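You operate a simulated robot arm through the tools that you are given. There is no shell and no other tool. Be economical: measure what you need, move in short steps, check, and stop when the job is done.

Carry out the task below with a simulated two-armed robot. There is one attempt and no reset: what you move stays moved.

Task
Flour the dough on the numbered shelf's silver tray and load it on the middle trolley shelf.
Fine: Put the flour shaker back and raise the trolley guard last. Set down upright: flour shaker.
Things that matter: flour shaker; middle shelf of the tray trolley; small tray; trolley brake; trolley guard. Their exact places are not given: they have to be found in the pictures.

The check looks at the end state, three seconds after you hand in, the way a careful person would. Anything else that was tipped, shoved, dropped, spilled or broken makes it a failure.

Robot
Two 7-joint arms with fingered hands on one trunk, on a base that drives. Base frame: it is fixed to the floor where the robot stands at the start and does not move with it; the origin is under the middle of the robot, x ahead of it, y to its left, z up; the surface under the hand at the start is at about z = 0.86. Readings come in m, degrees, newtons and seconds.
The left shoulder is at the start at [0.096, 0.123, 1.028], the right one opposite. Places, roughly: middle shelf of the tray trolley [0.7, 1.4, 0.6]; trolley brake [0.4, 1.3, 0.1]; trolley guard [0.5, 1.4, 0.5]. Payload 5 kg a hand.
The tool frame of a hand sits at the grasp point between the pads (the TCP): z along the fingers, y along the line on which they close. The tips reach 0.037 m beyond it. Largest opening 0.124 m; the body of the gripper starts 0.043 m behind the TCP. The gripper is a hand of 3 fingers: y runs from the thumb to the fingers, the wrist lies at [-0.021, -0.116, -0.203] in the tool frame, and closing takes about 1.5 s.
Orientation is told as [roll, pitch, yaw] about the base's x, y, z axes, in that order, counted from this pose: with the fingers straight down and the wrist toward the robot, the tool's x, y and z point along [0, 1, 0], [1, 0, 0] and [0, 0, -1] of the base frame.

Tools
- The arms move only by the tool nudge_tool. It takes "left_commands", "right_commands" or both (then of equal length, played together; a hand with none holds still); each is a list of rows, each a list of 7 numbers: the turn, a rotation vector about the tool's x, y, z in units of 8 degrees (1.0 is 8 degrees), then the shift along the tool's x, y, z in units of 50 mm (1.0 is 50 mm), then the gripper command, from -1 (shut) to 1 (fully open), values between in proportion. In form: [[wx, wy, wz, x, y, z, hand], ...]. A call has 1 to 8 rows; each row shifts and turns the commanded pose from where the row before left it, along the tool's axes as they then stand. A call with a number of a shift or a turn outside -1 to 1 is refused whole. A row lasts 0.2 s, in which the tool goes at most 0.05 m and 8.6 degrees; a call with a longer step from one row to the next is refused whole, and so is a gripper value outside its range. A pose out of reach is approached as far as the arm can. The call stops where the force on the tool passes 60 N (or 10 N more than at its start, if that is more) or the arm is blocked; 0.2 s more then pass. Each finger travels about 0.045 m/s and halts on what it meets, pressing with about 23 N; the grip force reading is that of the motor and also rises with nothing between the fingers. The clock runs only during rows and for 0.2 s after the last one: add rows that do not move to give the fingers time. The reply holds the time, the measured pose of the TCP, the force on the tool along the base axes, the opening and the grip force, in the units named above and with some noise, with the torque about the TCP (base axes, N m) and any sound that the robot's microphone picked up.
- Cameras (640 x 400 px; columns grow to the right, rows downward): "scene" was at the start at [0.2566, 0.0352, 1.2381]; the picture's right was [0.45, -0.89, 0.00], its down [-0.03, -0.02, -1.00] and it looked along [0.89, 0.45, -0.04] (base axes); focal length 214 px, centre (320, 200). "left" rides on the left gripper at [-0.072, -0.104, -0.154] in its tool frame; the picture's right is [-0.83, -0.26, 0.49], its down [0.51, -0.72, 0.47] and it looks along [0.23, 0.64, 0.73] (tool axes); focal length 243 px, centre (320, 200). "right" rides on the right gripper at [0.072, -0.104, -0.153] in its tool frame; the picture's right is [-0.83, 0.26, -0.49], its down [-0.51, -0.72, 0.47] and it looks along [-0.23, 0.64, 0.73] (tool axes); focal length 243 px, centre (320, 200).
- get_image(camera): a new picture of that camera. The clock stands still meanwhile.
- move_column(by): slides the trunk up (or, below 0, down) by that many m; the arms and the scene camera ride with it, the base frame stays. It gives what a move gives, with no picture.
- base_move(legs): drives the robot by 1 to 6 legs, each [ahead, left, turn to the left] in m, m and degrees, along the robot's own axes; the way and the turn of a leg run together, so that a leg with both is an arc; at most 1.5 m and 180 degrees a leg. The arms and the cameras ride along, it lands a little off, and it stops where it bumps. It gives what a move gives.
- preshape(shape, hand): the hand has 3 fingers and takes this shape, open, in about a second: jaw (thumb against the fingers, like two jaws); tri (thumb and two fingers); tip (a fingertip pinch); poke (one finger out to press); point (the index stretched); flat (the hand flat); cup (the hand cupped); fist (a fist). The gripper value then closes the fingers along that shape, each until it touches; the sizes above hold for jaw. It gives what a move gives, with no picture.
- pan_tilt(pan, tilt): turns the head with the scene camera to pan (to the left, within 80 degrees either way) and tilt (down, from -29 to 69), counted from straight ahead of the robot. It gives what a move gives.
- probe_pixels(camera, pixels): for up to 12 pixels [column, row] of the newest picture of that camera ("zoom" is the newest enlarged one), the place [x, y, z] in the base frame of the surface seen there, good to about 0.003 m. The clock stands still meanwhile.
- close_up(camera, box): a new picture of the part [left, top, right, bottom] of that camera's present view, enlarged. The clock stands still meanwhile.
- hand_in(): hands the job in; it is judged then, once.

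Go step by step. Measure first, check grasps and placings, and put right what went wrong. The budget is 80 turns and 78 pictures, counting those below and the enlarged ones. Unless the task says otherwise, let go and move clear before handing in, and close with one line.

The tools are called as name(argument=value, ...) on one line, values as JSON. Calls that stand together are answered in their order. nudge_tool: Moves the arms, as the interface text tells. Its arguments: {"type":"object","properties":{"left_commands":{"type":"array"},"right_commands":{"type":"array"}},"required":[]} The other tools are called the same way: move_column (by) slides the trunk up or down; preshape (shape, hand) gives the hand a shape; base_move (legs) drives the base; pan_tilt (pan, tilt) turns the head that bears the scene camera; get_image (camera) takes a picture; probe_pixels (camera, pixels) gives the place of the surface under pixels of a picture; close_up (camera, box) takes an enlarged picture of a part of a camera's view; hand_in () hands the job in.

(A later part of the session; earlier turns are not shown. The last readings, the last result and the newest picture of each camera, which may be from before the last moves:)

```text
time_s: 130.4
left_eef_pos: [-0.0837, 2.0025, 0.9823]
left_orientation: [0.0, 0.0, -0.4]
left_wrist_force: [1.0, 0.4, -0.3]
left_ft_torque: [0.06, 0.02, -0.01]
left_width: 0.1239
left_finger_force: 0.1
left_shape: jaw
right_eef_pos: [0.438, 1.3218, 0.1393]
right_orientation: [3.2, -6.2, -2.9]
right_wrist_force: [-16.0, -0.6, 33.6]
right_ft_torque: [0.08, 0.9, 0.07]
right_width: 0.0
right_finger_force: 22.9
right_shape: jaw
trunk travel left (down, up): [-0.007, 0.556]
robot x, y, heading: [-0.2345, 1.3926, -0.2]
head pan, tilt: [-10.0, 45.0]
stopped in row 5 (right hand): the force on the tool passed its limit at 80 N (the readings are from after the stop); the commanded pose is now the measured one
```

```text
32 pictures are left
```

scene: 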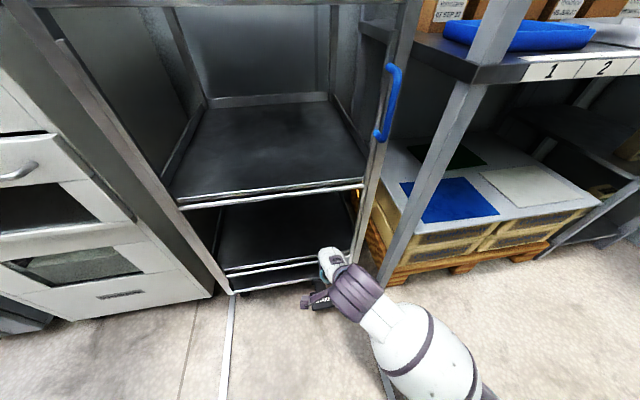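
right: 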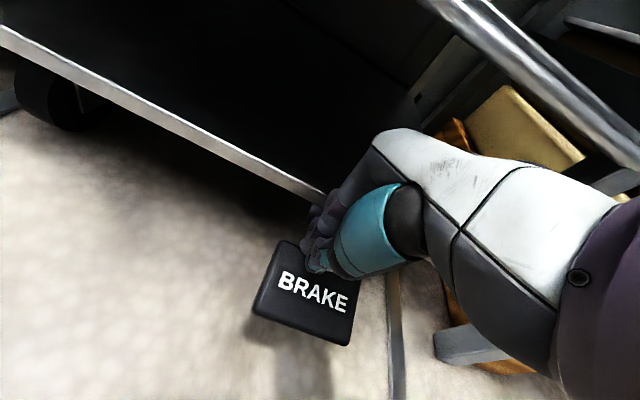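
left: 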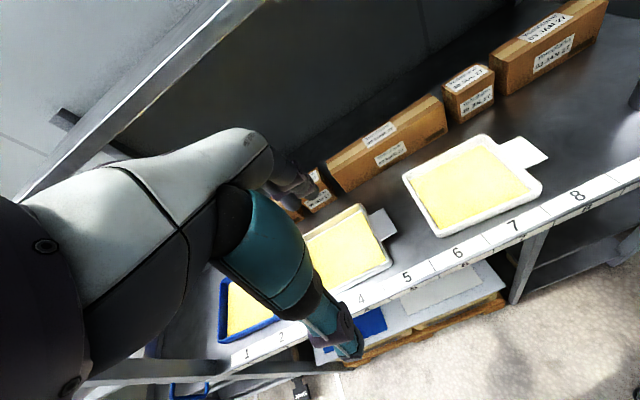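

I pressed near the hinge and met the trolley edge. Lift, move 4 cm nearer to me and press at the pedal's free end.

nudge_tool(right_commands=[[0, 0, 0, 0, 0, -0.7, -1], [0, 0, 0, -0.1, -0.8, 0, -1], [0, 0, 0, -0.1, 0, 0.4, -1], [0, 0, 0, 0, 0, 0.2, -1], [0, 0, 0, 0, 0, 0.2, -1], [0, 0, 0, 0, 0, 0.2, -1], [0, 0, 0, 0, 0, 0.2, -1], [0, 0, 0, 0, 0, 0.2, -1]])

nudge_tool(right_commands=[[0, 0, 0, 0, 0, 0.3, -1], [0, 0, 0, 0, 0, 0.3, -1], [0, 0, 0, 0, 0, 0.3, -1]])

get_image(camera="right")

```text
time_s: 131.7
left_eef_pos: [-0.0858, 2.0025, 0.9807]
left_orientation: [0.0, -0.1, -0.4]
left_wrist_force: [0.3, 0.0, -0.3]
left_ft_torque: [0.02, 0.08, 0.03]
left_width: 0.1239
left_finger_force: 0.1
left_shape: jaw
right_eef_pos: [0.403, 1.2935, 0.1304]
right_orientation: [1.7, -7.2, -2.8]
right_wrist_force: [-18.1, 5.0, 36.1]
right_ft_torque: [0.31, 0.59, 0.1]
right_width: 0.0003
right_finger_force: 22.7
right_shape: jaw
trunk travel left (down, up): [-0.007, 0.556]
robot x, y, heading: [-0.2364, 1.3921, -0.4]
head pan, tilt: [-10.0, 45.0]
stopped in row 6 (right hand): the force on the tool passed its limit at 71 N (the readings are from after the stop); the commanded pose is now the measured one
```

```text
time_s: 132.0
left_eef_pos: [-0.0847, 2.0029, 0.9804]
left_orientation: [0.0, -0.1, -0.4]
left_wrist_force: [-0.1, -0.4, 0.5]
left_ft_torque: [0.01, 0.07, 0.0]
left_width: 0.1243
left_finger_force: 0.1
left_shape: jaw
right_eef_pos: [0.4046, 1.2943, 0.1309]
right_orientation: [1.9, -7.7, -2.7]
right_wrist_force: [-18.6, 1.9, 31.2]
right_ft_torque: [0.18, 0.66, 0.07]
right_width: 0.0
right_finger_force: 22.8
right_shape: jaw
trunk travel left (down, up): [-0.007, 0.556]
robot x, y, heading: [-0.2334, 1.3943, -0.3]
head pan, tilt: [-10.0, 45.0]
stopped in row 1 (right hand): the force on the tool passed its limit at 80 N (the readings are from after the stop); the commanded pose is now the measured one
```

```text
31 pictures are left
```

right: 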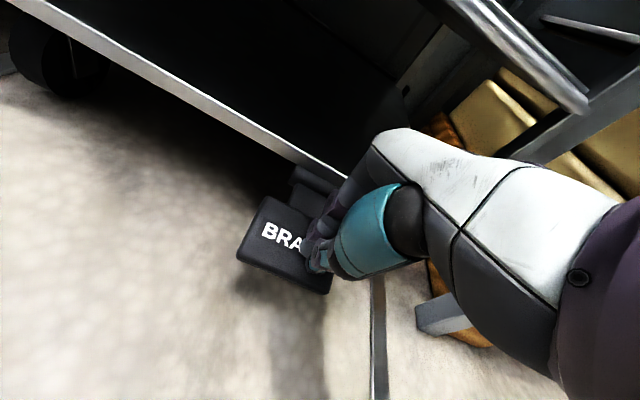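

The pedal resists 70–80 N without travel. I probe it after lifting to compare its angle with before.

nudge_tool(right_commands=[[0, 0, 0, 0, 0, -0.8, -1], [0, 0, 0, 0, 0, -0.8, -1], [0, 0, 0, 0, -0.6, -0.6, -1], [0, 0, 0, 0, -0.8, 0, -1], [0, 0, 0, 0, 0, 0, -1]])

close_up(camera="right", box=[160, 80, 400, 300])

```text
time_s: 133.1
left_eef_pos: [-0.0832, 2.0017, 0.9816]
left_orientation: [0.0, 0.1, -0.3]
left_wrist_force: [0.7, 0.7, -0.5]
left_ft_torque: [0.0, 0.04, -0.01]
left_width: 0.124
left_finger_force: 0.0
left_shape: jaw
right_eef_pos: [0.384, 1.1803, 0.2549]
right_orientation: [-3.8, -12.7, -9.2]
right_wrist_force: [0.5, -0.6, 0.1]
right_ft_torque: [0.01, 0.02, 0.03]
right_width: 0.0
right_finger_force: 23.1
right_shape: jaw
trunk travel left (down, up): [-0.007, 0.556]
robot x, y, heading: [-0.2367, 1.3958, -0.1]
head pan, tilt: [-10.0, 45.0]
stopped in row 5 (right hand): the arm was blocked; the commanded pose is now the measured one
```

```text
1.82 times, centred on (280, 190) of right
```

zoom: 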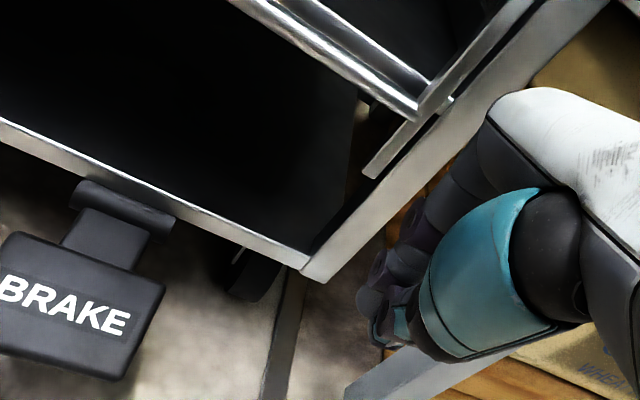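

The hand swung aside to y=1.18 and the arm got blocked, so I'll be careful; first the pedal's heights.

probe_pixels(camera="zoom", pixels=[[65, 315], [15, 250], [150, 300], [110, 365], [20, 340], [90, 235], [125, 205], [370, 310]])

get_image(camera="scene")

```text
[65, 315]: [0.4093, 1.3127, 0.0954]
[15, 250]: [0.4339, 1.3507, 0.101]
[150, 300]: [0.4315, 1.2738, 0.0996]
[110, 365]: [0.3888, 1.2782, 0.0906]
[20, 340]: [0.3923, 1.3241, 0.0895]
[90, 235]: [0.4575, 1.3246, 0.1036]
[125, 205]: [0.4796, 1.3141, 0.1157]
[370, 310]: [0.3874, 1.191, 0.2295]
```

```text
29 pictures are left
```

scene: 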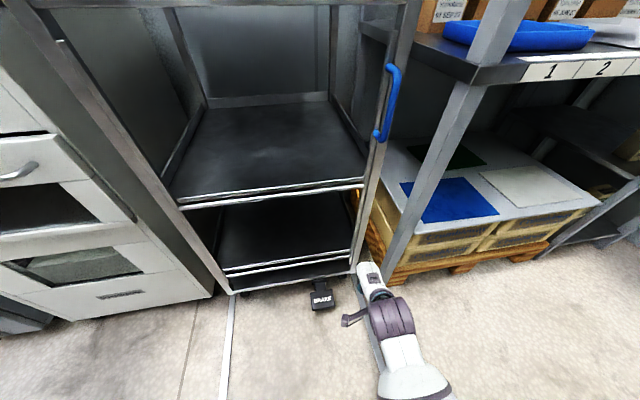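

The pedal's angle is unchanged (front 0.090, back 0.102) and it didn't yield, so the brake is already pressed down/set. I back away, raise the trunk and get the right hand up again.

base_move(legs=[[-0.3, 0, 0]])

move_column(by=0.3)

nudge_tool(right_commands=[[0, 0, 0, 0, 0.3, -0.9, 1], [0, 0, 0, 0, 0.3, -0.9, 1], [0, 0, 0, 0, 0.3, -0.9, 1], [0, 0, 0, 0, 0.3, -0.9, 1], [0, 0, 0, 0, 0.3, -0.9, 1], [0, 0, 0, 0, 0.3, -0.9, 1], [0, 0, 0, 0, 0.3, -0.9, 1], [0, 0, 0, 0, 0.3, -0.9, 1]])

nudge_tool(right_commands=[[0.1, 0.2, 0, 0, 0, -0.9, 1], [0.1, 0.2, 0, 0, 0, -0.9, 1], [0.1, 0.2, 0, 0, 0, -0.9, 1], [0, 0, 0, 0, 0, 0, 1]])

```text
time_s: 135.2
left_eef_pos: [-0.3814, 2.0036, 0.9818]
left_orientation: [0.1, 0.0, -0.5]
left_wrist_force: [0.1, 0.6, 0.4]
left_ft_torque: [-0.02, -0.04, 0.0]
left_width: 0.1241
left_finger_force: 0.1
left_shape: jaw
right_eef_pos: [0.0841, 1.1832, 0.2556]
right_orientation: [-3.9, -12.7, -9.4]
right_wrist_force: [-0.6, 0.1, -0.2]
right_ft_torque: [-0.02, 0.0, 0.0]
right_width: 0.0
right_finger_force: 22.9
right_shape: jaw
trunk travel left (down, up): [-0.007, 0.556]
robot x, y, heading: [-0.5356, 1.3964, -0.2]
head pan, tilt: [-10.0, 45.0]
```

```text
time_s: 138.2
left_eef_pos: [-0.3808, 2.0048, 1.2831]
left_orientation: [0.0, 0.1, -0.5]
left_wrist_force: [0.2, 0.2, -0.4]
left_ft_torque: [0.01, 0.06, 0.0]
left_width: 0.1241
left_finger_force: 0.0
left_shape: jaw
right_eef_pos: [0.0869, 1.1578, 0.5594]
right_orientation: [-6.8, -13.6, -8.2]
right_wrist_force: [0.1, 1.2, 0.5]
right_ft_torque: [0.0, 0.0, -0.04]
right_width: 0.0001
right_finger_force: 23.6
right_shape: jaw
trunk travel left (down, up): [-0.307, 0.256]
robot x, y, heading: [-0.5346, 1.3959, -0.6]
head pan, tilt: [-10.0, 45.0]
```

```text
time_s: 139.9
left_eef_pos: [-0.3794, 2.0052, 1.2816]
left_orientation: [0.1, 0.1, -0.5]
left_wrist_force: [-0.7, 0.0, 0.3]
left_ft_torque: [0.01, 0.02, -0.01]
left_width: 0.124
left_finger_force: 0.0
left_shape: jaw
right_eef_pos: [0.1255, 1.1995, 0.9305]
right_orientation: [-3.7, -12.7, -9.5]
right_wrist_force: [0.3, -0.9, -0.5]
right_ft_torque: [0.02, 0.01, 0.01]
right_width: 0.124
right_finger_force: 0.1
right_shape: jaw
trunk travel left (down, up): [-0.307, 0.256]
robot x, y, heading: [-0.5411, 1.3981, -0.7]
head pan, tilt: [-10.0, 45.0]
```

```text
time_s: 140.9
left_eef_pos: [-0.3807, 2.0067, 1.2805]
left_orientation: [-0.1, 0.1, -0.5]
left_wrist_force: [-0.2, -0.6, 0.3]
left_ft_torque: [0.0, 0.01, 0.0]
left_width: 0.1238
left_finger_force: 0.0
left_shape: jaw
right_eef_pos: [0.112, 1.209, 1.0049]
right_orientation: [-1.2, -11.7, -9.5]
right_wrist_force: [-0.4, -0.7, 0.4]
right_ft_torque: [0.02, 0.0, -0.01]
right_width: 0.124
right_finger_force: 0.1
right_shape: jaw
right hand out of reach, approached as far as the arm can: row 2, 3
trunk travel left (down, up): [-0.307, 0.256]
robot x, y, heading: [-0.5369, 1.3971, -0.8]
head pan, tilt: [-10.0, 45.0]
```

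Right hand is back at a comfortable height. For the tab I need fingers horizontal with thumb on top; I turn there in free space (-180° about the tool's y+z diagonal), watching reach.

nudge_tool(right_commands=[[0, -0.707, -0.707, 0, 0, 0, 1], [0, -0.707, -0.707, 0, 0, 0, 1], [0, -0.707, -0.707, 0, 0, 0, 1], [0, -0.707, -0.707, 0, 0, 0, 1], [0, -0.707, -0.707, 0, 0, 0, 1], [0, -0.707, -0.707, 0, 0, 0, 1], [0, -0.707, -0.707, 0, 0, 0, 1], [0, -0.707, -0.707, 0, 0, 0, 1]])

nudge_tool(right_commands=[[0, -0.707, -0.707, 0, 0, 0, 1], [0, -0.707, -0.707, 0, 0, 0, 1], [0, -0.707, -0.707, 0, 0, 0, 1], [0, -0.707, -0.707, 0, 0, 0, 1], [0, -0.707, -0.707, 0, 0, 0, 1], [0, -0.707, -0.707, 0, 0, 0, 1], [0, -0.707, -0.707, 0, 0, 0, 1], [0, -0.707, -0.707, 0, 0, 0, 1]])

nudge_tool(right_commands=[[0, -0.707, -0.707, 0, 0, 0, 1], [0, -0.707, -0.707, 0, 0, 0, 1], [0, -0.707, -0.707, 0, 0, 0, 1], [0, -0.707, -0.707, 0, 0, 0, 1], [0, -0.707, -0.707, 0, 0, 0, 1], [0, -0.707, -0.707, 0, 0, 0, 1], [0, -0.35, -0.35, 0, 0, 0, 1], [0, 0, 0, 0, 0, 0, 1]])

get_image(camera="scene")

```text
time_s: 142.8
left_eef_pos: [-0.3811, 2.0028, 1.2824]
left_orientation: [0.0, 0.2, -0.5]
left_wrist_force: [-0.4, 0.5, -0.3]
left_ft_torque: [-0.03, 0.01, 0.01]
left_width: 0.124
left_finger_force: 0.0
left_shape: jaw
right_eef_pos: [0.1159, 1.2073, 0.9994]
right_orientation: [-47.7, 7.8, 30.9]
right_wrist_force: [-0.2, -0.7, -0.3]
right_ft_torque: [0.0, 0.02, -0.02]
right_width: 0.124
right_finger_force: 0.1
right_shape: jaw
right hand out of reach, approached as far as the arm can: row 1
trunk travel left (down, up): [-0.307, 0.256]
robot x, y, heading: [-0.5336, 1.3988, -0.7]
head pan, tilt: [-10.0, 45.0]
```

```text
time_s: 144.6
left_eef_pos: [-0.3809, 2.0028, 1.282]
left_orientation: [0.0, 0.2, -0.5]
left_wrist_force: [0.6, -0.1, 0.7]
left_ft_torque: [0.02, 0.0, -0.01]
left_width: 0.124
left_finger_force: 0.2
left_shape: jaw
right_eef_pos: [0.1145, 1.2068, 0.9998]
right_orientation: [-85.4, 48.7, 50.4]
right_wrist_force: [0.1, 0.3, -0.5]
right_ft_torque: [0.01, 0.0, 0.03]
right_width: 0.1241
right_finger_force: 0.0
right_shape: jaw
trunk travel left (down, up): [-0.307, 0.256]
robot x, y, heading: [-0.5366, 1.3941, -0.3]
head pan, tilt: [-10.0, 45.0]
```

```text
time_s: 146.3
left_eef_pos: [-0.3808, 2.0043, 1.2824]
left_orientation: [0.1, 0.1, -0.5]
left_wrist_force: [-0.3, -0.2, 0.6]
left_ft_torque: [0.05, 0.02, -0.04]
left_width: 0.1239
left_finger_force: 0.0
left_shape: jaw
right_eef_pos: [0.1157, 1.2083, 1.0006]
right_orientation: [-175.0, 79.6, -4.2]
right_wrist_force: [-0.3, 1.0, -0.5]
right_ft_torque: [-0.03, 0.0, -0.01]
right_width: 0.1241
right_finger_force: 0.0
right_shape: jaw
trunk travel left (down, up): [-0.307, 0.256]
robot x, y, heading: [-0.5329, 1.3974, -0.5]
head pan, tilt: [-10.0, 45.0]
```

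```text
28 pictures are left
```

scene: 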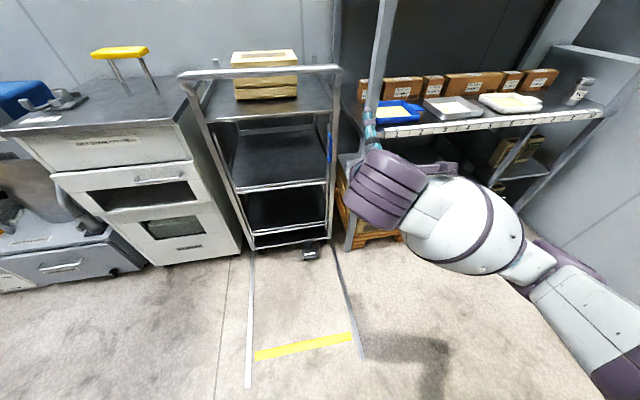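

The thumb-on-top pose is reachable (fingers ahead, 10° up). Now pitch them ~18° down and yaw 50° left in place, then see where the elbow is.

nudge_tool(right_commands=[[-0.8, 0, 0, 0, 0, 0, 1], [-0.8, 0, 0, 0, 0, 0, 1], [-0.6, 0, 0, 0, 0, 0, 1], [0, -1, 0, 0, 0, 0, 1], [0, -1, 0, 0, 0, 0, 1], [0, -1, 0, 0, 0, 0, 1], [0, -1, 0, 0, 0, 0, 1]])

nudge_tool(right_commands=[[0, -1, 0, 0, 0, 0, 1], [0, -1, 0, 0, 0, 0, 1], [0, -1, 0, 0, 0, 0, 1], [0, -1, 0, 0, 0, 0, 1], [0, 0, 0, 0, 0, 0, 1]])

get_image(camera="scene")

```text
time_s: 147.9
left_eef_pos: [-0.3825, 2.0033, 1.2831]
left_orientation: [-0.1, 0.1, -0.6]
left_wrist_force: [-0.1, -0.3, 0.1]
left_ft_torque: [0.05, -0.03, 0.03]
left_width: 0.1239
left_finger_force: 0.1
left_shape: jaw
right_eef_pos: [0.1143, 1.2081, 1.0002]
right_orientation: [-40.2, 82.6, 162.8]
right_wrist_force: [-0.6, 0.8, -0.3]
right_ft_torque: [0.02, 0.02, 0.03]
right_width: 0.1241
right_finger_force: 0.1
right_shape: jaw
trunk travel left (down, up): [-0.307, 0.256]
robot x, y, heading: [-0.535, 1.3961, -0.6]
head pan, tilt: [-10.0, 45.0]
```

```text
time_s: 149.2
left_eef_pos: [-0.3802, 2.0038, 1.2819]
left_orientation: [0.0, 0.2, -0.5]
left_wrist_force: [-0.3, -0.8, -0.3]
left_ft_torque: [-0.02, -0.02, 0.04]
left_width: 0.124
left_finger_force: 0.1
left_shape: jaw
right_eef_pos: [0.1149, 1.221, 1.0005]
right_orientation: [-62.1, 83.1, 167.7]
right_wrist_force: [0.2, 0.9, 0.2]
right_ft_torque: [0.02, -0.02, 0.01]
right_width: 0.124
right_finger_force: 0.0
right_shape: jaw
right hand out of reach, approached as far as the arm can: row 4
trunk travel left (down, up): [-0.307, 0.256]
robot x, y, heading: [-0.5371, 1.3977, -0.8]
head pan, tilt: [-10.0, 45.0]
```

```text
27 pictures are left
```

scene: 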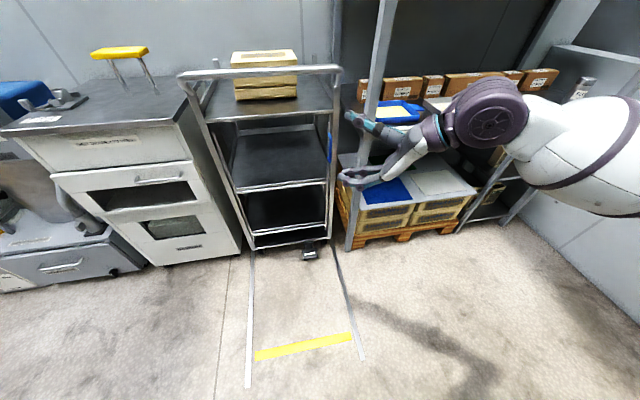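

Fingers now point 50° left, 3° down; thumb on top. I probe forearm points and refine the tab's location from this view.

probe_pixels(camera="scene", pixels=[[490, 90], [545, 130], [590, 150], [635, 180], [630, 100], [365, 130], [355, 183]])

pan_tilt(pan=-55, tilt=40)

get_image(camera="scene")

```text
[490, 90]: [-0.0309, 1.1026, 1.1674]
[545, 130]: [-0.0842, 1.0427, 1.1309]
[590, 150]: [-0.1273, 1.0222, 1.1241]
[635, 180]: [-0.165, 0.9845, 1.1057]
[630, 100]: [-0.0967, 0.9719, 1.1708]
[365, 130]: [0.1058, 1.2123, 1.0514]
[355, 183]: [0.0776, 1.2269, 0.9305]
```

```text
time_s: 150.3
left_eef_pos: [-0.3808, 2.0041, 1.2822]
left_orientation: [0.0, 0.2, -0.6]
left_wrist_force: [-0.7, -0.2, 1.1]
left_ft_torque: [0.0, 0.0, 0.0]
left_width: 0.1239
left_finger_force: 0.1
left_shape: jaw
right_eef_pos: [0.1151, 1.2218, 1.0005]
right_orientation: [-61.7, 83.0, 167.9]
right_wrist_force: [-0.3, 0.5, -0.2]
right_ft_torque: [-0.03, 0.0, 0.0]
right_width: 0.1242
right_finger_force: 0.1
right_shape: jaw
trunk travel left (down, up): [-0.307, 0.256]
robot x, y, heading: [-0.5353, 1.3935, -0.5]
head pan, tilt: [-55.0, 40.0]
```

```text
26 pictures are left
```

scene: 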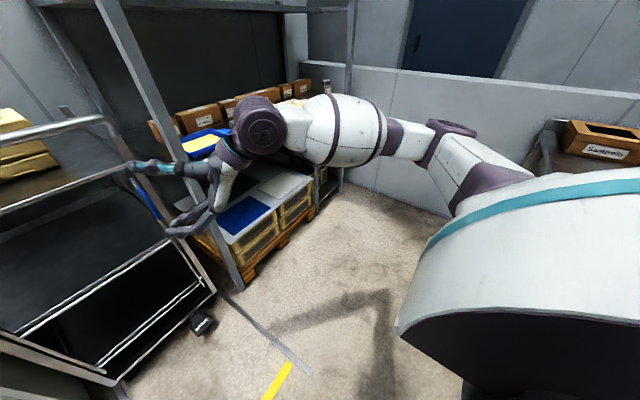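

Elbow lies back-right at about rel (0.33,-0.55). With the base heading ~12° I can come at the tab diagonally. Drive to a stand-off in front of the tray and image it.

base_move(legs=[[0.08, -0.94, 0], [0, 0, 12.5]])

pan_tilt(pan=0, tilt=35)

get_image(camera="scene")

```text
time_s: 159.6
left_eef_pos: [-0.4423, 1.0885, 1.2816]
left_orientation: [0.0, 0.1, 12.1]
left_wrist_force: [1.1, 0.3, 0.5]
left_ft_torque: [0.01, 0.02, 0.01]
left_width: 0.124
left_finger_force: 0.1
left_shape: jaw
right_eef_pos: [0.2104, 0.4334, 1.0016]
right_orientation: [-61.6, 83.0, -179.2]
right_wrist_force: [-0.3, 0.5, -0.3]
right_ft_torque: [0.01, -0.02, -0.01]
right_width: 0.124
right_finger_force: 0.1
right_shape: jaw
trunk travel left (down, up): [-0.307, 0.256]
robot x, y, heading: [-0.4626, 0.4618, 12.1]
head pan, tilt: [-55.0, 40.0]
```

```text
time_s: 160.8
left_eef_pos: [-0.443, 1.09, 1.2819]
left_orientation: [0.1, 0.1, 12.1]
left_wrist_force: [0.2, 0.2, -0.3]
left_ft_torque: [0.03, 0.04, 0.0]
left_width: 0.1241
left_finger_force: 0.0
left_shape: jaw
right_eef_pos: [0.2098, 0.4334, 1.0008]
right_orientation: [-61.7, 83.0, -179.3]
right_wrist_force: [-0.2, 0.6, -0.6]
right_ft_torque: [0.02, 0.0, 0.0]
right_width: 0.1239
right_finger_force: 0.1
right_shape: jaw
trunk travel left (down, up): [-0.307, 0.256]
robot x, y, heading: [-0.4623, 0.4642, 12.2]
head pan, tilt: [0.0, 35.0]
```

```text
25 pictures are left
```

scene: 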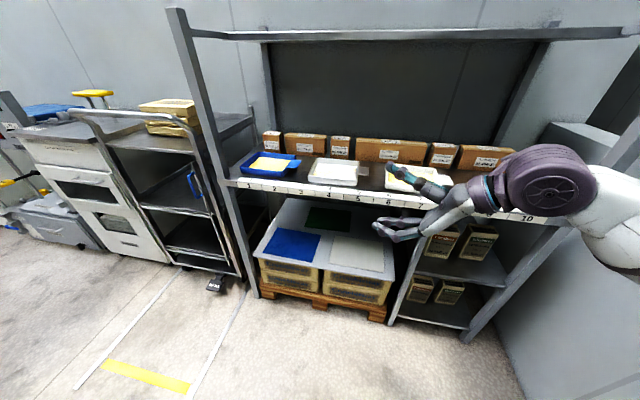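

I zoom on the silver tray to measure its tab exactly, and preset a narrow opening (~28 mm) with level fingers.

nudge_tool(right_commands=[[0.4, 0, 0, 0, 0, 0, 0.5], [0, 0, 0, 0, 0, 0, 0], [0, 0, 0, 0, 0, 0, -0.3], [0, 0, 0, 0, 0, 0, -0.55], [0, 0, 0, 0, 0, 0, -0.55], [0, 0, 0, 0, 0, 0, -0.55], [0, 0, 0, 0, 0, 0, -0.55]])

close_up(camera="scene", box=[290, 130, 450, 240])

```text
time_s: 162.4
left_eef_pos: [-0.4432, 1.0899, 1.282]
left_orientation: [0.1, 0.2, 12.0]
left_wrist_force: [0.0, -0.6, 0.2]
left_ft_torque: [0.02, 0.0, -0.01]
left_width: 0.1239
left_finger_force: 0.1
left_shape: jaw
right_eef_pos: [0.2117, 0.4332, 1.001]
right_orientation: [-88.7, 83.7, 153.5]
right_wrist_force: [0.1, -0.3, 0.5]
right_ft_torque: [-0.02, -0.01, -0.01]
right_width: 0.0281
right_finger_force: 0.0
right_shape: jaw
trunk travel left (down, up): [-0.307, 0.256]
robot x, y, heading: [-0.4647, 0.4594, 12.1]
head pan, tilt: [0.0, 35.0]
```

```text
3.64 times, centred on (370, 185) of scene
```

zoom: 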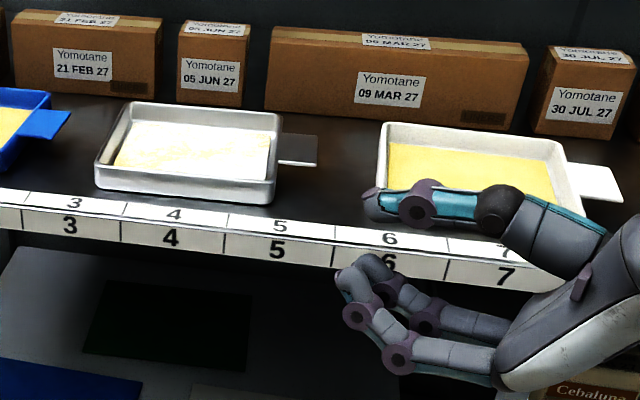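

The jaw's lower fingers curl ~7 cm below the pads (400,355), too deep for the 2.5 cm gap under the tab. I try the "tip" pinch shape and look at its form.

preshape(hand="right", shape="tip")

nudge_tool(right_commands=[[0, 0, 0, 0, 0, 0, 0.2], [0, 0, 0, 0, 0, 0, -0.2], [0, 0, 0, 0, 0, 0, -0.5], [0, 0, 0, 0, 0, 0, -0.5], [0, 0, 0, 0, 0, 0, -0.5], [0, 0, 0, 0, 0, 0, -0.5]])

close_up(camera="scene", box=[340, 140, 500, 250])

probe_pixels(camera="scene", pixels=[[365, 167], [376, 167], [370, 170], [371, 172], [358, 175], [320, 180], [330, 160], [398, 185], [345, 190]])

```text
time_s: 163.3
left_eef_pos: [-0.4434, 1.0897, 1.2819]
left_orientation: [0.1, 0.0, 12.1]
left_wrist_force: [0.3, -0.4, 0.3]
left_ft_torque: [0.01, 0.0, 0.02]
left_width: 0.1239
left_finger_force: 0.1
left_shape: jaw
right_eef_pos: [0.211, 0.4318, 1.0009]
right_orientation: [-88.7, 83.7, 153.5]
right_wrist_force: [-0.2, -0.4, -0.5]
right_ft_torque: [0.03, -0.02, 0.0]
right_width: 0.1235
right_finger_force: 0.0
right_shape: tip
trunk travel left (down, up): [-0.307, 0.256]
robot x, y, heading: [-0.464, 0.4618, 12.3]
head pan, tilt: [0.0, 35.0]
```

```text
time_s: 164.7
left_eef_pos: [-0.4444, 1.0894, 1.2813]
left_orientation: [0.0, 0.3, 12.1]
left_wrist_force: [-0.4, -0.3, -0.3]
left_ft_torque: [0.01, 0.03, 0.02]
left_width: 0.124
left_finger_force: 0.1
left_shape: jaw
right_eef_pos: [0.2115, 0.4333, 0.9998]
right_orientation: [-88.7, 83.8, 153.4]
right_wrist_force: [0.5, -0.1, 0.2]
right_ft_torque: [-0.02, 0.02, 0.03]
right_width: 0.0316
right_finger_force: 0.1
right_shape: tip
trunk travel left (down, up): [-0.307, 0.256]
robot x, y, heading: [-0.4624, 0.4595, 12.3]
head pan, tilt: [0.0, 35.0]
```

```text
3.64 times, centred on (420, 195) of scene
```

zoom: 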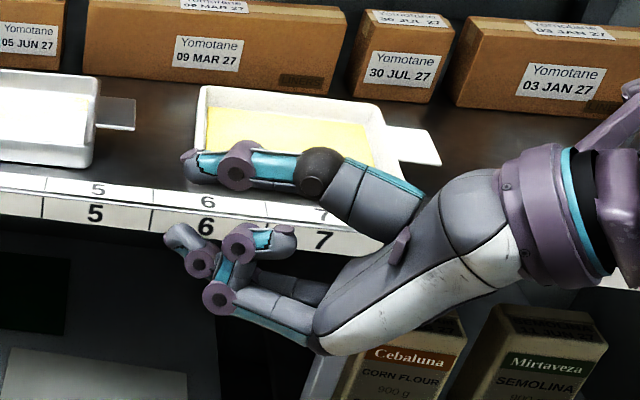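

```text
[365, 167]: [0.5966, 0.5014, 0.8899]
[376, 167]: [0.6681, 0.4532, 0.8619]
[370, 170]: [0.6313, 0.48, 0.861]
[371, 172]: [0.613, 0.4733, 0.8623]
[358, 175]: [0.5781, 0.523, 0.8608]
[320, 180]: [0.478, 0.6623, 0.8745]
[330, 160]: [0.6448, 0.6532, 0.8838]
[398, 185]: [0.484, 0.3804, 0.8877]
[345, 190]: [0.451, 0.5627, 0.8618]
```

Tab gap is too small for this hand. New plan: with the left hand (fingers down) pinch the tray's front rim and slide it out so it overhangs the shelf edge, then the right hand (thumb on top, fingers below) takes the overhang. First bring right hand back to point straight ahead and the left hand forward.

preshape(hand="right", shape="jaw")

nudge_tool(right_commands=[[0, 0.8, 0, 0, 0, 0, 1], [0, 0.8, 0, 0, 0, 0, 1], [0, 0.8, 0, 0, 0, 0, 1], [0, 0.8, 0, 0, 0, 0, 1], [0, 0.8, 0, 0, 0, 0, 1], [0, 0.8, 0, 0, 0, 0, 1], [0, 0.8, 0, 0, 0, 0, 1], [0, 0.6, 0, 0, 0, 0, 1]], left_commands=[[0, 0, 0, -0.5, 0.8, 0, 0.5], [0, 0, 0, -0.5, 0.8, 0, 0], [0, 0, 0, -0.5, 0.8, 0, -0.3], [0, 0, 0, -0.5, 0.8, 0, -0.3], [0, 0, 0, -0.5, 0.8, 0, -0.3], [0, 0, 0, -0.5, 0.8, 0, -0.3], [0, 0, 0, -0.5, 0.8, 0, -0.3], [0, 0, 0, -0.5, 0.8, 0, -0.3]])

nudge_tool(right_commands=[[0, 0, 0, 0, 0.3, -0.5, 1], [0, 0, 0, 0, 0.3, -0.5, 1], [0, 0, 0, 0, 0.3, -0.5, 1], [0, 0, 0, 0, 0.3, -0.5, 1], [0, 0, 0, 0, 0.3, -0.5, 1], [0, 0, 0, 0, 0.3, -0.5, 1], [0, 0, 0, 0, 0, 0, 1], [0, 0, 0, 0, 0, 0, 1]], left_commands=[[0, 0, 0, -0.4, 0.4, 0.8, -0.3], [0, 0, 0, -0.4, 0.4, 0.8, -0.3], [0, 0, 0, -0.4, 0.4, 0.8, -0.3], [0, 0, 0, -0.4, 0.4, 0.8, -0.3], [0, 0, 0, -0.4, 0.4, 0.8, -0.3], [0, 0, 0, -0.4, 0.4, 0.8, -0.3], [0, 0, 0, -0.4, 0, 0, -0.3], [0, 0, 0, 0, 0, 0, -0.3]])

get_image(camera="scene")

```text
time_s: 165.6
left_eef_pos: [-0.4436, 1.0885, 1.2821]
left_orientation: [0.0, 0.1, 12.1]
left_wrist_force: [0.4, 0.5, 0.1]
left_ft_torque: [-0.03, 0.02, 0.0]
left_width: 0.1242
left_finger_force: 0.1
left_shape: jaw
right_eef_pos: [0.211, 0.4344, 1.0018]
right_orientation: [-88.7, 83.8, 153.5]
right_wrist_force: [0.9, 0.3, 0.5]
right_ft_torque: [0.01, 0.0, 0.01]
right_width: 0.1237
right_finger_force: 0.1
right_shape: jaw
trunk travel left (down, up): [-0.307, 0.256]
robot x, y, heading: [-0.4604, 0.4613, 12.2]
head pan, tilt: [0.0, 35.0]
```

```text
time_s: 167.4
left_eef_pos: [-0.1005, 0.9897, 1.222]
left_orientation: [0.0, 0.3, 12.2]
left_wrist_force: [0.5, -0.9, -0.7]
left_ft_torque: [0.03, 0.05, -0.01]
left_width: 0.0441
left_finger_force: 0.0
left_shape: jaw
left hand out of reach, approached as far as the arm can: row 3, 4, 5, 6
right_eef_pos: [0.2132, 0.434, 0.9992]
right_orientation: [-38.4, 83.7, 154.2]
right_wrist_force: [0.1, 0.5, -0.7]
right_ft_torque: [0.05, 0.0, -0.05]
right_width: 0.1237
right_finger_force: 0.1
right_shape: jaw
trunk travel left (down, up): [-0.307, 0.256]
robot x, y, heading: [-0.4583, 0.4611, 12.2]
head pan, tilt: [0.0, 35.0]
```

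```text
time_s: 169.2
left_eef_pos: [0.0427, 0.8787, 0.9827]
left_orientation: [-0.1, 0.1, 12.1]
left_wrist_force: [-0.3, 0.0, 0.0]
left_ft_torque: [0.01, -0.03, 0.03]
left_width: 0.0439
left_finger_force: 0.1
left_shape: jaw
right_eef_pos: [0.1759, 0.4607, 0.9128]
right_orientation: [-38.7, 83.7, 153.9]
right_wrist_force: [-0.9, -0.5, 0.4]
right_ft_torque: [-0.01, -0.03, -0.06]
right_width: 0.1234
right_finger_force: 0.1
right_shape: jaw
right hand out of reach, approached as far as the arm can: row 1, 2, 3, 4, 5, 6
trunk travel left (down, up): [-0.307, 0.256]
robot x, y, heading: [-0.4612, 0.4627, 12.2]
head pan, tilt: [0.0, 35.0]
```

```text
22 pictures are left
```

scene: 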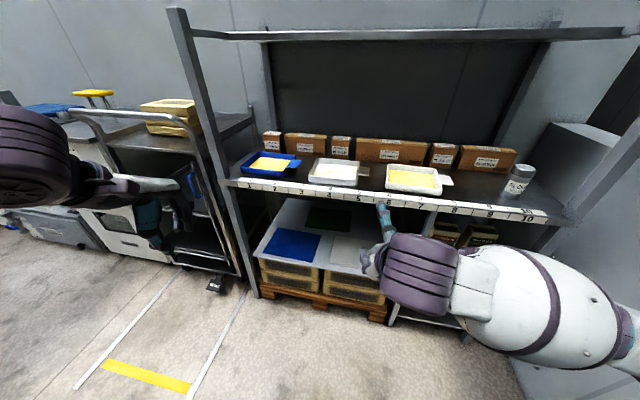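

Left (0.043,0.879,0.983) and right (0.176,0.461,0.913) are placed well. I extend the left hand 0.18 ahead, then turn straight and drive so it hovers over the silver tray's front rim (0.482,0.62).

nudge_tool(left_commands=[[0, 0, 0, 0, 0.9, 0, -0.3], [0, 0, 0, 0, 0.9, 0, -0.3], [0, 0, 0, 0, 0.9, 0, -0.3], [0, 0, 0, 0, 0.9, 0, -0.3], [0, 0, 0, 0, 0, 0, -0.3]])

base_move(legs=[[0, 0, -12.2], [0.1, -0.143, 0]])

```text
time_s: 170.4
left_eef_pos: [0.2193, 0.9158, 0.9833]
left_orientation: [-0.1, 0.0, 12.2]
left_wrist_force: [-0.3, 0.2, 0.3]
left_ft_torque: [-0.01, -0.02, -0.01]
left_width: 0.0434
left_finger_force: 0.0
left_shape: jaw
right_eef_pos: [0.1752, 0.4605, 0.9144]
right_orientation: [-39.1, 83.9, 153.5]
right_wrist_force: [0.0, -0.2, 0.0]
right_ft_torque: [-0.02, 0.01, -0.04]
right_width: 0.1237
right_finger_force: 0.1
right_shape: jaw
trunk travel left (down, up): [-0.307, 0.256]
robot x, y, heading: [-0.4631, 0.4637, 12.0]
head pan, tilt: [0.0, 35.0]
```

```text
time_s: 173.1
left_eef_pos: [0.4017, 0.6195, 0.9823]
left_orientation: [0.1, 0.1, 0.0]
left_wrist_force: [-0.1, -1.0, 0.2]
left_ft_torque: [0.01, 0.01, 0.0]
left_width: 0.0439
left_finger_force: 0.0
left_shape: jaw
right_eef_pos: [0.2627, 0.1843, 0.9138]
right_orientation: [-38.9, 83.8, 141.5]
right_wrist_force: [0.2, 0.3, -0.7]
right_ft_torque: [0.0, -0.01, 0.01]
right_width: 0.1239
right_finger_force: 0.0
right_shape: jaw
trunk travel left (down, up): [-0.307, 0.256]
robot x, y, heading: [-0.3609, 0.3182, -0.3]
head pan, tilt: [0.0, 35.0]
```

Left hand is 8 cm short of the rim at z 0.98. I look from the scene camera to measure the front rim precisely.

pan_tilt(pan=20, tilt=35)

close_up(camera="scene", box=[220, 110, 420, 235])

```text
time_s: 173.9
left_eef_pos: [0.4024, 0.6205, 0.9834]
left_orientation: [-0.1, 0.1, 0.0]
left_wrist_force: [0.5, -0.1, -0.4]
left_ft_torque: [0.01, -0.03, -0.03]
left_width: 0.0435
left_finger_force: 0.1
left_shape: jaw
right_eef_pos: [0.2636, 0.1851, 0.9131]
right_orientation: [-39.0, 83.8, 141.5]
right_wrist_force: [-0.2, -0.2, 0.0]
right_ft_torque: [-0.02, 0.01, -0.01]
right_width: 0.1238
right_finger_force: 0.0
right_shape: jaw
trunk travel left (down, up): [-0.307, 0.256]
robot x, y, heading: [-0.3582, 0.3214, -0.4]
head pan, tilt: [20.0, 35.0]
```

```text
3.20 times, centred on (320, 172) of scene
```

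zoom: 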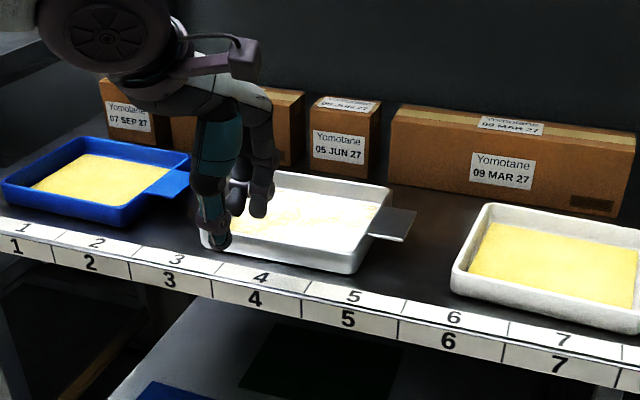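

I probe the front rim, tray corners and the finger tips.

probe_pixels(camera="zoom", pixels=[[300, 256], [300, 266], [345, 265], [355, 272], [250, 246], [390, 190], [410, 235], [412, 212], [375, 236], [216, 243], [258, 212], [300, 230]])

```text
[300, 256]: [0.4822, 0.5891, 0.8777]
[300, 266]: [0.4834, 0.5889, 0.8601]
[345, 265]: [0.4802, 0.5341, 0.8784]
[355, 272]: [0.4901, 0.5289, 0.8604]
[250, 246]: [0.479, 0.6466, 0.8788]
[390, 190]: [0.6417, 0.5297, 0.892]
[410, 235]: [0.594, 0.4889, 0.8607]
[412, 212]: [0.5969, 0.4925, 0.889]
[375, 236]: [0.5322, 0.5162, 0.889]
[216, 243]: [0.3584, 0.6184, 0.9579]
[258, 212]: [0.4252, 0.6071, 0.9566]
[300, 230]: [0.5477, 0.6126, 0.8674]
```

Front wall is at x≈0.480–0.488; the tips straddle 8.5 cm before it. Move forward 0.088, down 0.068, then pinch.

nudge_tool(left_commands=[[0, 0, 0, 0, 0.9, 0, -0.3], [0, 0, 0, 0, 0.86, 0, -0.3], [0, 0, 0, 0, 0, 0.5, -0.3], [0, 0, 0, 0, 0, 0.5, -0.3], [0, 0, 0, 0, 0, 0.3, -0.3], [0, 0, 0, 0, 0, 0, -0.3]])

close_up(camera="scene", box=[240, 130, 400, 230])

```text
time_s: 175.3
left_eef_pos: [0.4893, 0.6205, 0.9171]
left_orientation: [0.0, 0.0, 0.0]
left_wrist_force: [-0.7, -0.2, 0.4]
left_ft_torque: [-0.01, 0.03, -0.01]
left_width: 0.0435
left_finger_force: 0.1
left_shape: jaw
right_eef_pos: [0.2626, 0.1844, 0.9139]
right_orientation: [-39.2, 83.9, 141.5]
right_wrist_force: [0.1, 0.6, 0.8]
right_ft_torque: [0.01, 0.0, -0.01]
right_width: 0.1236
right_finger_force: 0.0
right_shape: jaw
trunk travel left (down, up): [-0.307, 0.256]
robot x, y, heading: [-0.3603, 0.3213, -0.3]
head pan, tilt: [20.0, 35.0]
```

```text
4.00 times, centred on (320, 180) of scene
```

zoom: 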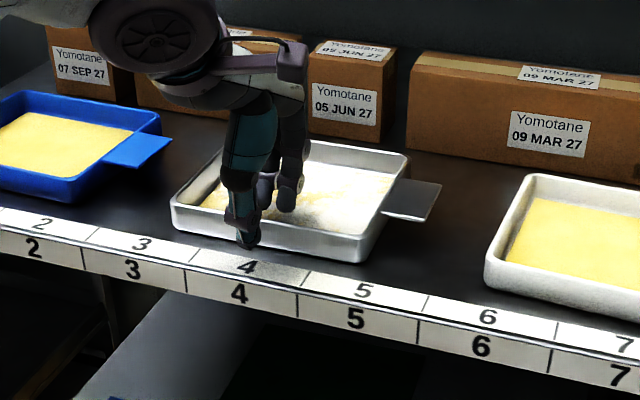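

The rim is between thumb and fingers. Close, then drag back 11 cm.

nudge_tool(left_commands=[[0, 0, 0, 0, 0, 0, -0.6], [0, 0, 0, 0, 0, 0, -1], [0, 0, 0, 0, 0, 0, -1], [0, 0, 0, 0, 0, 0, -1], [0, 0, 0, 0, 0, 0, -1], [0, 0, 0, 0, 0, 0, -1]])

nudge_tool(left_commands=[[0, 0, 0, 0, -0.35, 0, -1], [0, 0, 0, 0, -0.35, 0, -1], [0, 0, 0, 0, -0.35, 0, -1], [0, 0, 0, 0, -0.35, 0, -1], [0, 0, 0, 0, -0.35, 0, -1], [0, 0, 0, 0, -0.35, 0, -1], [0, 0, 0, 0, 0, 0, -1]])

close_up(camera="scene", box=[220, 120, 420, 245])

```text
time_s: 176.7
left_eef_pos: [0.4899, 0.6216, 0.9166]
left_orientation: [0.0, 0.1, 0.1]
left_wrist_force: [-0.6, 0.1, -0.4]
left_ft_torque: [-0.02, -0.03, 0.02]
left_width: 0.0011
left_finger_force: 22.4
left_shape: jaw
right_eef_pos: [0.2624, 0.1844, 0.9135]
right_orientation: [-39.0, 83.8, 141.4]
right_wrist_force: [0.6, 1.0, 0.0]
right_ft_torque: [0.0, 0.04, -0.01]
right_width: 0.1235
right_finger_force: 0.1
right_shape: jaw
trunk travel left (down, up): [-0.307, 0.256]
robot x, y, heading: [-0.3584, 0.3191, 0.0]
head pan, tilt: [20.0, 35.0]
```

```text
time_s: 178.3
left_eef_pos: [0.3855, 0.6201, 0.917]
left_orientation: [0.0, 0.1, 0.0]
left_wrist_force: [-0.1, 0.3, 0.8]
left_ft_torque: [0.0, -0.04, 0.0]
left_width: 0.0013
left_finger_force: 23.3
left_shape: jaw
right_eef_pos: [0.2636, 0.1846, 0.9135]
right_orientation: [-39.0, 83.8, 141.6]
right_wrist_force: [-0.2, 0.3, -0.4]
right_ft_torque: [0.0, 0.01, -0.01]
right_width: 0.1238
right_finger_force: 0.1
right_shape: jaw
trunk travel left (down, up): [-0.307, 0.256]
robot x, y, heading: [-0.3608, 0.3198, -0.0]
head pan, tilt: [20.0, 35.0]
```

```text
3.20 times, centred on (320, 182) of scene
```

zoom: 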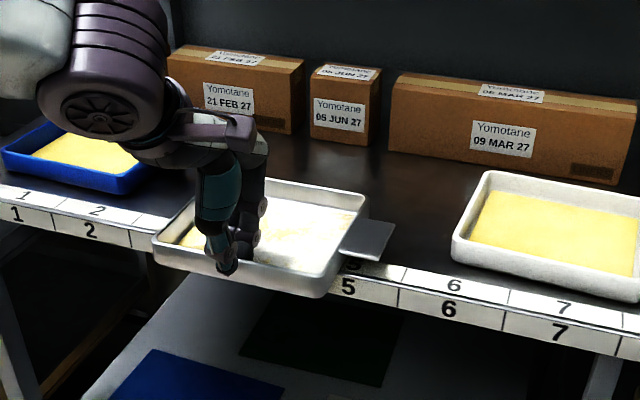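

The tray slid cleanly and overhangs. I measure front wall and shelf edge.

probe_pixels(camera="zoom", pixels=[[290, 282], [322, 286], [175, 262], [345, 292], [400, 270], [400, 290], [365, 203], [385, 228], [130, 240], [328, 255]])

```text
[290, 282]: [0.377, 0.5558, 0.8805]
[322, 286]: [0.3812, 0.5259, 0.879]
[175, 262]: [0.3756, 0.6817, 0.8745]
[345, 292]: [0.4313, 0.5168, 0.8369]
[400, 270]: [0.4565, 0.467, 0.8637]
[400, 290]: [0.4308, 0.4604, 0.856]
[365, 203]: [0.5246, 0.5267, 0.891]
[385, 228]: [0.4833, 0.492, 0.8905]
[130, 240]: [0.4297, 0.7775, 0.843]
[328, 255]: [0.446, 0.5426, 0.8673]
```

Shelf edge is at x=0.431, tray front at 0.377, so centre of mass ~0.46 is still supported. I drag 1 cm more, release, and clear the left hand up, back and left.

nudge_tool(left_commands=[[0, 0, 0, 0, -0.2, 0, -1], [0, 0, 0, 0, 0, 0, -0.8], [0, 0, 0, 0, 0, 0, -0.6], [0, 0, 0, 0, 0, 0, -0.4], [0, 0, 0, 0, 0, 0, -0.4], [0, 0, 0, 0, 0, -0.6, -0.4], [0, 0, 0, 0, 0, -0.8, -0.4], [0, 0, 0, 0, 0, -0.8, -0.4]])

nudge_tool(left_commands=[[0, 0, 0, 0.3, -0.8, 0, -0.4], [0, 0, 0, 0.3, -0.8, 0, -0.4], [0, 0, 0, 0.3, -0.8, 0, -0.4], [0, 0, 0, 0.3, -0.6, 0, -0.4]], right_commands=[[0, 0, 0, 0, 0.2, 0, 1], [0, 0, 0, 0, 0.2, 0, 1], [0, 0, 0, 0, 0.2, 0, 1], [0, 0, 0, 0, 0.1, 0, 1]])

base_move(legs=[[0, 0.425, 0]])

pan_tilt(pan=0, tilt=40)

get_image(camera="scene")

```text
time_s: 180.1
left_eef_pos: [0.3742, 0.621, 1.0293]
left_orientation: [0.0, 0.1, 0.0]
left_wrist_force: [-0.9, -0.9, 0.5]
left_ft_torque: [-0.04, 0.01, 0.04]
left_width: 0.0367
left_finger_force: 0.0
left_shape: jaw
right_eef_pos: [0.2619, 0.1847, 0.9145]
right_orientation: [-39.5, 83.9, 141.1]
right_wrist_force: [0.5, 0.0, 0.2]
right_ft_torque: [-0.04, -0.01, 0.0]
right_width: 0.1236
right_finger_force: 0.1
right_shape: jaw
trunk travel left (down, up): [-0.307, 0.256]
robot x, y, heading: [-0.3595, 0.3178, -0.1]
head pan, tilt: [20.0, 35.0]
```

```text
time_s: 181.1
left_eef_pos: [0.2238, 0.6825, 1.0258]
left_orientation: [-0.1, 0.0, -0.1]
left_wrist_force: [0.6, 0.0, -0.3]
left_ft_torque: [-0.01, -0.04, 0.0]
left_width: 0.0369
left_finger_force: 0.0
left_shape: jaw
right_eef_pos: [0.2596, 0.1885, 0.8788]
right_orientation: [-38.7, 84.0, 141.7]
right_wrist_force: [-0.1, -0.1, 1.0]
right_ft_torque: [-0.01, 0.0, -0.02]
right_width: 0.1237
right_finger_force: 0.0
right_shape: jaw
trunk travel left (down, up): [-0.307, 0.256]
robot x, y, heading: [-0.3625, 0.3171, 0.1]
head pan, tilt: [20.0, 35.0]
```

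```text
time_s: 185.4
left_eef_pos: [0.2257, 1.1038, 1.026]
left_orientation: [0.0, 0.1, -0.3]
left_wrist_force: [-0.4, -0.2, -1.0]
left_ft_torque: [0.01, -0.02, -0.01]
left_width: 0.037
left_finger_force: 0.0
left_shape: jaw
right_eef_pos: [0.26, 0.6107, 0.8778]
right_orientation: [-38.9, 83.8, 141.3]
right_wrist_force: [0.4, -0.7, -0.5]
right_ft_torque: [-0.01, -0.02, -0.02]
right_width: 0.1238
right_finger_force: 0.0
right_shape: jaw
trunk travel left (down, up): [-0.307, 0.256]
robot x, y, heading: [-0.3591, 0.7421, -0.2]
head pan, tilt: [20.0, 35.0]
```

```text
time_s: 186.2
left_eef_pos: [0.2266, 1.1049, 1.0259]
left_orientation: [-0.1, 0.2, -0.2]
left_wrist_force: [0.5, -0.1, -0.6]
left_ft_torque: [0.01, 0.01, -0.01]
left_width: 0.037
left_finger_force: 0.1
left_shape: jaw
right_eef_pos: [0.2598, 0.6116, 0.8776]
right_orientation: [-39.0, 83.8, 141.3]
right_wrist_force: [0.0, -0.5, -0.4]
right_ft_torque: [0.0, 0.02, 0.02]
right_width: 0.1237
right_finger_force: 0.0
right_shape: jaw
trunk travel left (down, up): [-0.307, 0.256]
robot x, y, heading: [-0.3595, 0.7453, -0.1]
head pan, tilt: [0.0, 40.0]
```

```text
18 pictures are left
```

scene: 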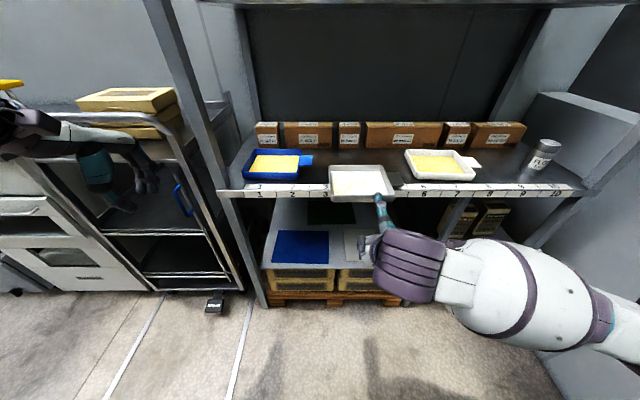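

The tray is stable, right hand centred before it (thumb above, fingers below). Advance 0.112 and zoom in.

nudge_tool(right_commands=[[0, 0, 0, 0, 0, 0.6, 1], [0, 0, 0, 0, -0.1, 0.6, 1], [0, 0, 0, 0, -0.1, 0.6, 1], [0, 0, 0, 0, 0, 0.44, 1], [0, 0, 0, 0, 0, 0, 1]])

close_up(camera="scene", box=[300, 140, 460, 260])

```text
time_s: 187.4
left_eef_pos: [0.2265, 1.1027, 1.0261]
left_orientation: [0.0, 0.1, -0.2]
left_wrist_force: [0.1, -0.2, -0.1]
left_ft_torque: [0.01, -0.03, 0.0]
left_width: 0.037
left_finger_force: 0.0
left_shape: jaw
right_eef_pos: [0.3733, 0.6106, 0.8795]
right_orientation: [-39.0, 83.8, 141.2]
right_wrist_force: [-0.6, -0.4, -0.5]
right_ft_torque: [-0.01, 0.0, -0.01]
right_width: 0.1236
right_finger_force: 0.1
right_shape: jaw
trunk travel left (down, up): [-0.307, 0.256]
robot x, y, heading: [-0.36, 0.7439, -0.0]
head pan, tilt: [0.0, 40.0]
```

```text
3.33 times, centred on (380, 200) of scene
```

zoom: 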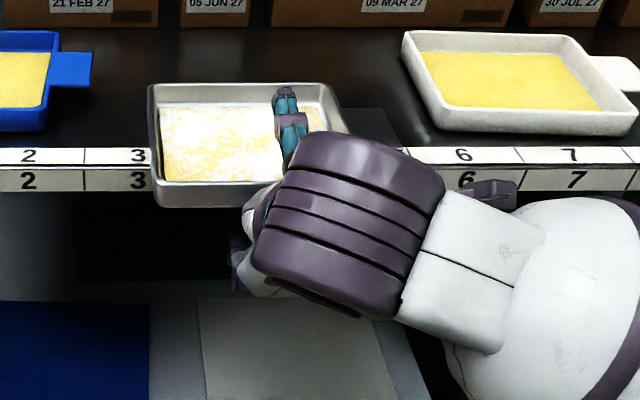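

Thumb is over the tray, fingers beneath. Close the grip.

nudge_tool(right_commands=[[0, 0, 0, 0, 0, 0, 0.5], [0, 0, 0, 0, 0, 0, 0], [0, 0, 0, 0, 0, 0, -0.4], [0, 0, 0, 0, 0, 0, -1], [0, 0, 0, 0, 0, 0, -1], [0, 0, 0, 0, 0, 0, -1], [0, 0, 0, 0, 0, 0, -1], [0, 0, 0, 0, 0, 0, -1]])

close_up(camera="scene", box=[300, 140, 460, 260])

```text
time_s: 189.2
left_eef_pos: [0.2268, 1.1044, 1.0247]
left_orientation: [-0.1, 0.1, -0.2]
left_wrist_force: [-0.4, -0.7, 0.3]
left_ft_torque: [0.01, -0.01, 0.0]
left_width: 0.0369
left_finger_force: 0.0
left_shape: jaw
right_eef_pos: [0.3742, 0.6095, 0.8794]
right_orientation: [-38.6, 83.8, 141.7]
right_wrist_force: [0.1, 0.8, -4.0]
right_ft_torque: [0.06, 0.33, 0.02]
right_width: 0.017
right_finger_force: 22.9
right_shape: jaw
trunk travel left (down, up): [-0.307, 0.256]
robot x, y, heading: [-0.359, 0.7426, -0.2]
head pan, tilt: [0.0, 40.0]
```

```text
3.33 times, centred on (380, 200) of scene
```

zoom: 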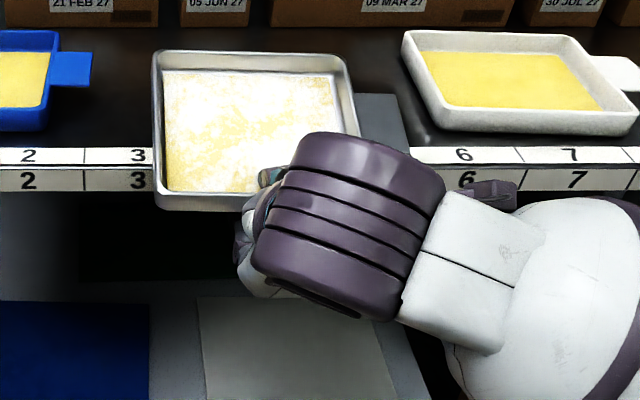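

The grip took the tray's weight (-4 N) and it tilted with the far side raised. I measure the tilt.

probe_pixels(camera="zoom", pixels=[[160, 55], [340, 58], [160, 200], [250, 110], [250, 170], [180, 205], [380, 120], [268, 176]])

```text
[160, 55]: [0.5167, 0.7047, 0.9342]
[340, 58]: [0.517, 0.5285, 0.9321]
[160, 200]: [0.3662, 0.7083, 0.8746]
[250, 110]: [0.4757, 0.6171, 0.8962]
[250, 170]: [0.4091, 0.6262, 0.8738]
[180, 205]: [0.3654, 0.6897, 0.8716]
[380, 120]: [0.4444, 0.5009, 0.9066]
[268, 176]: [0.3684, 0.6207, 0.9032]
```

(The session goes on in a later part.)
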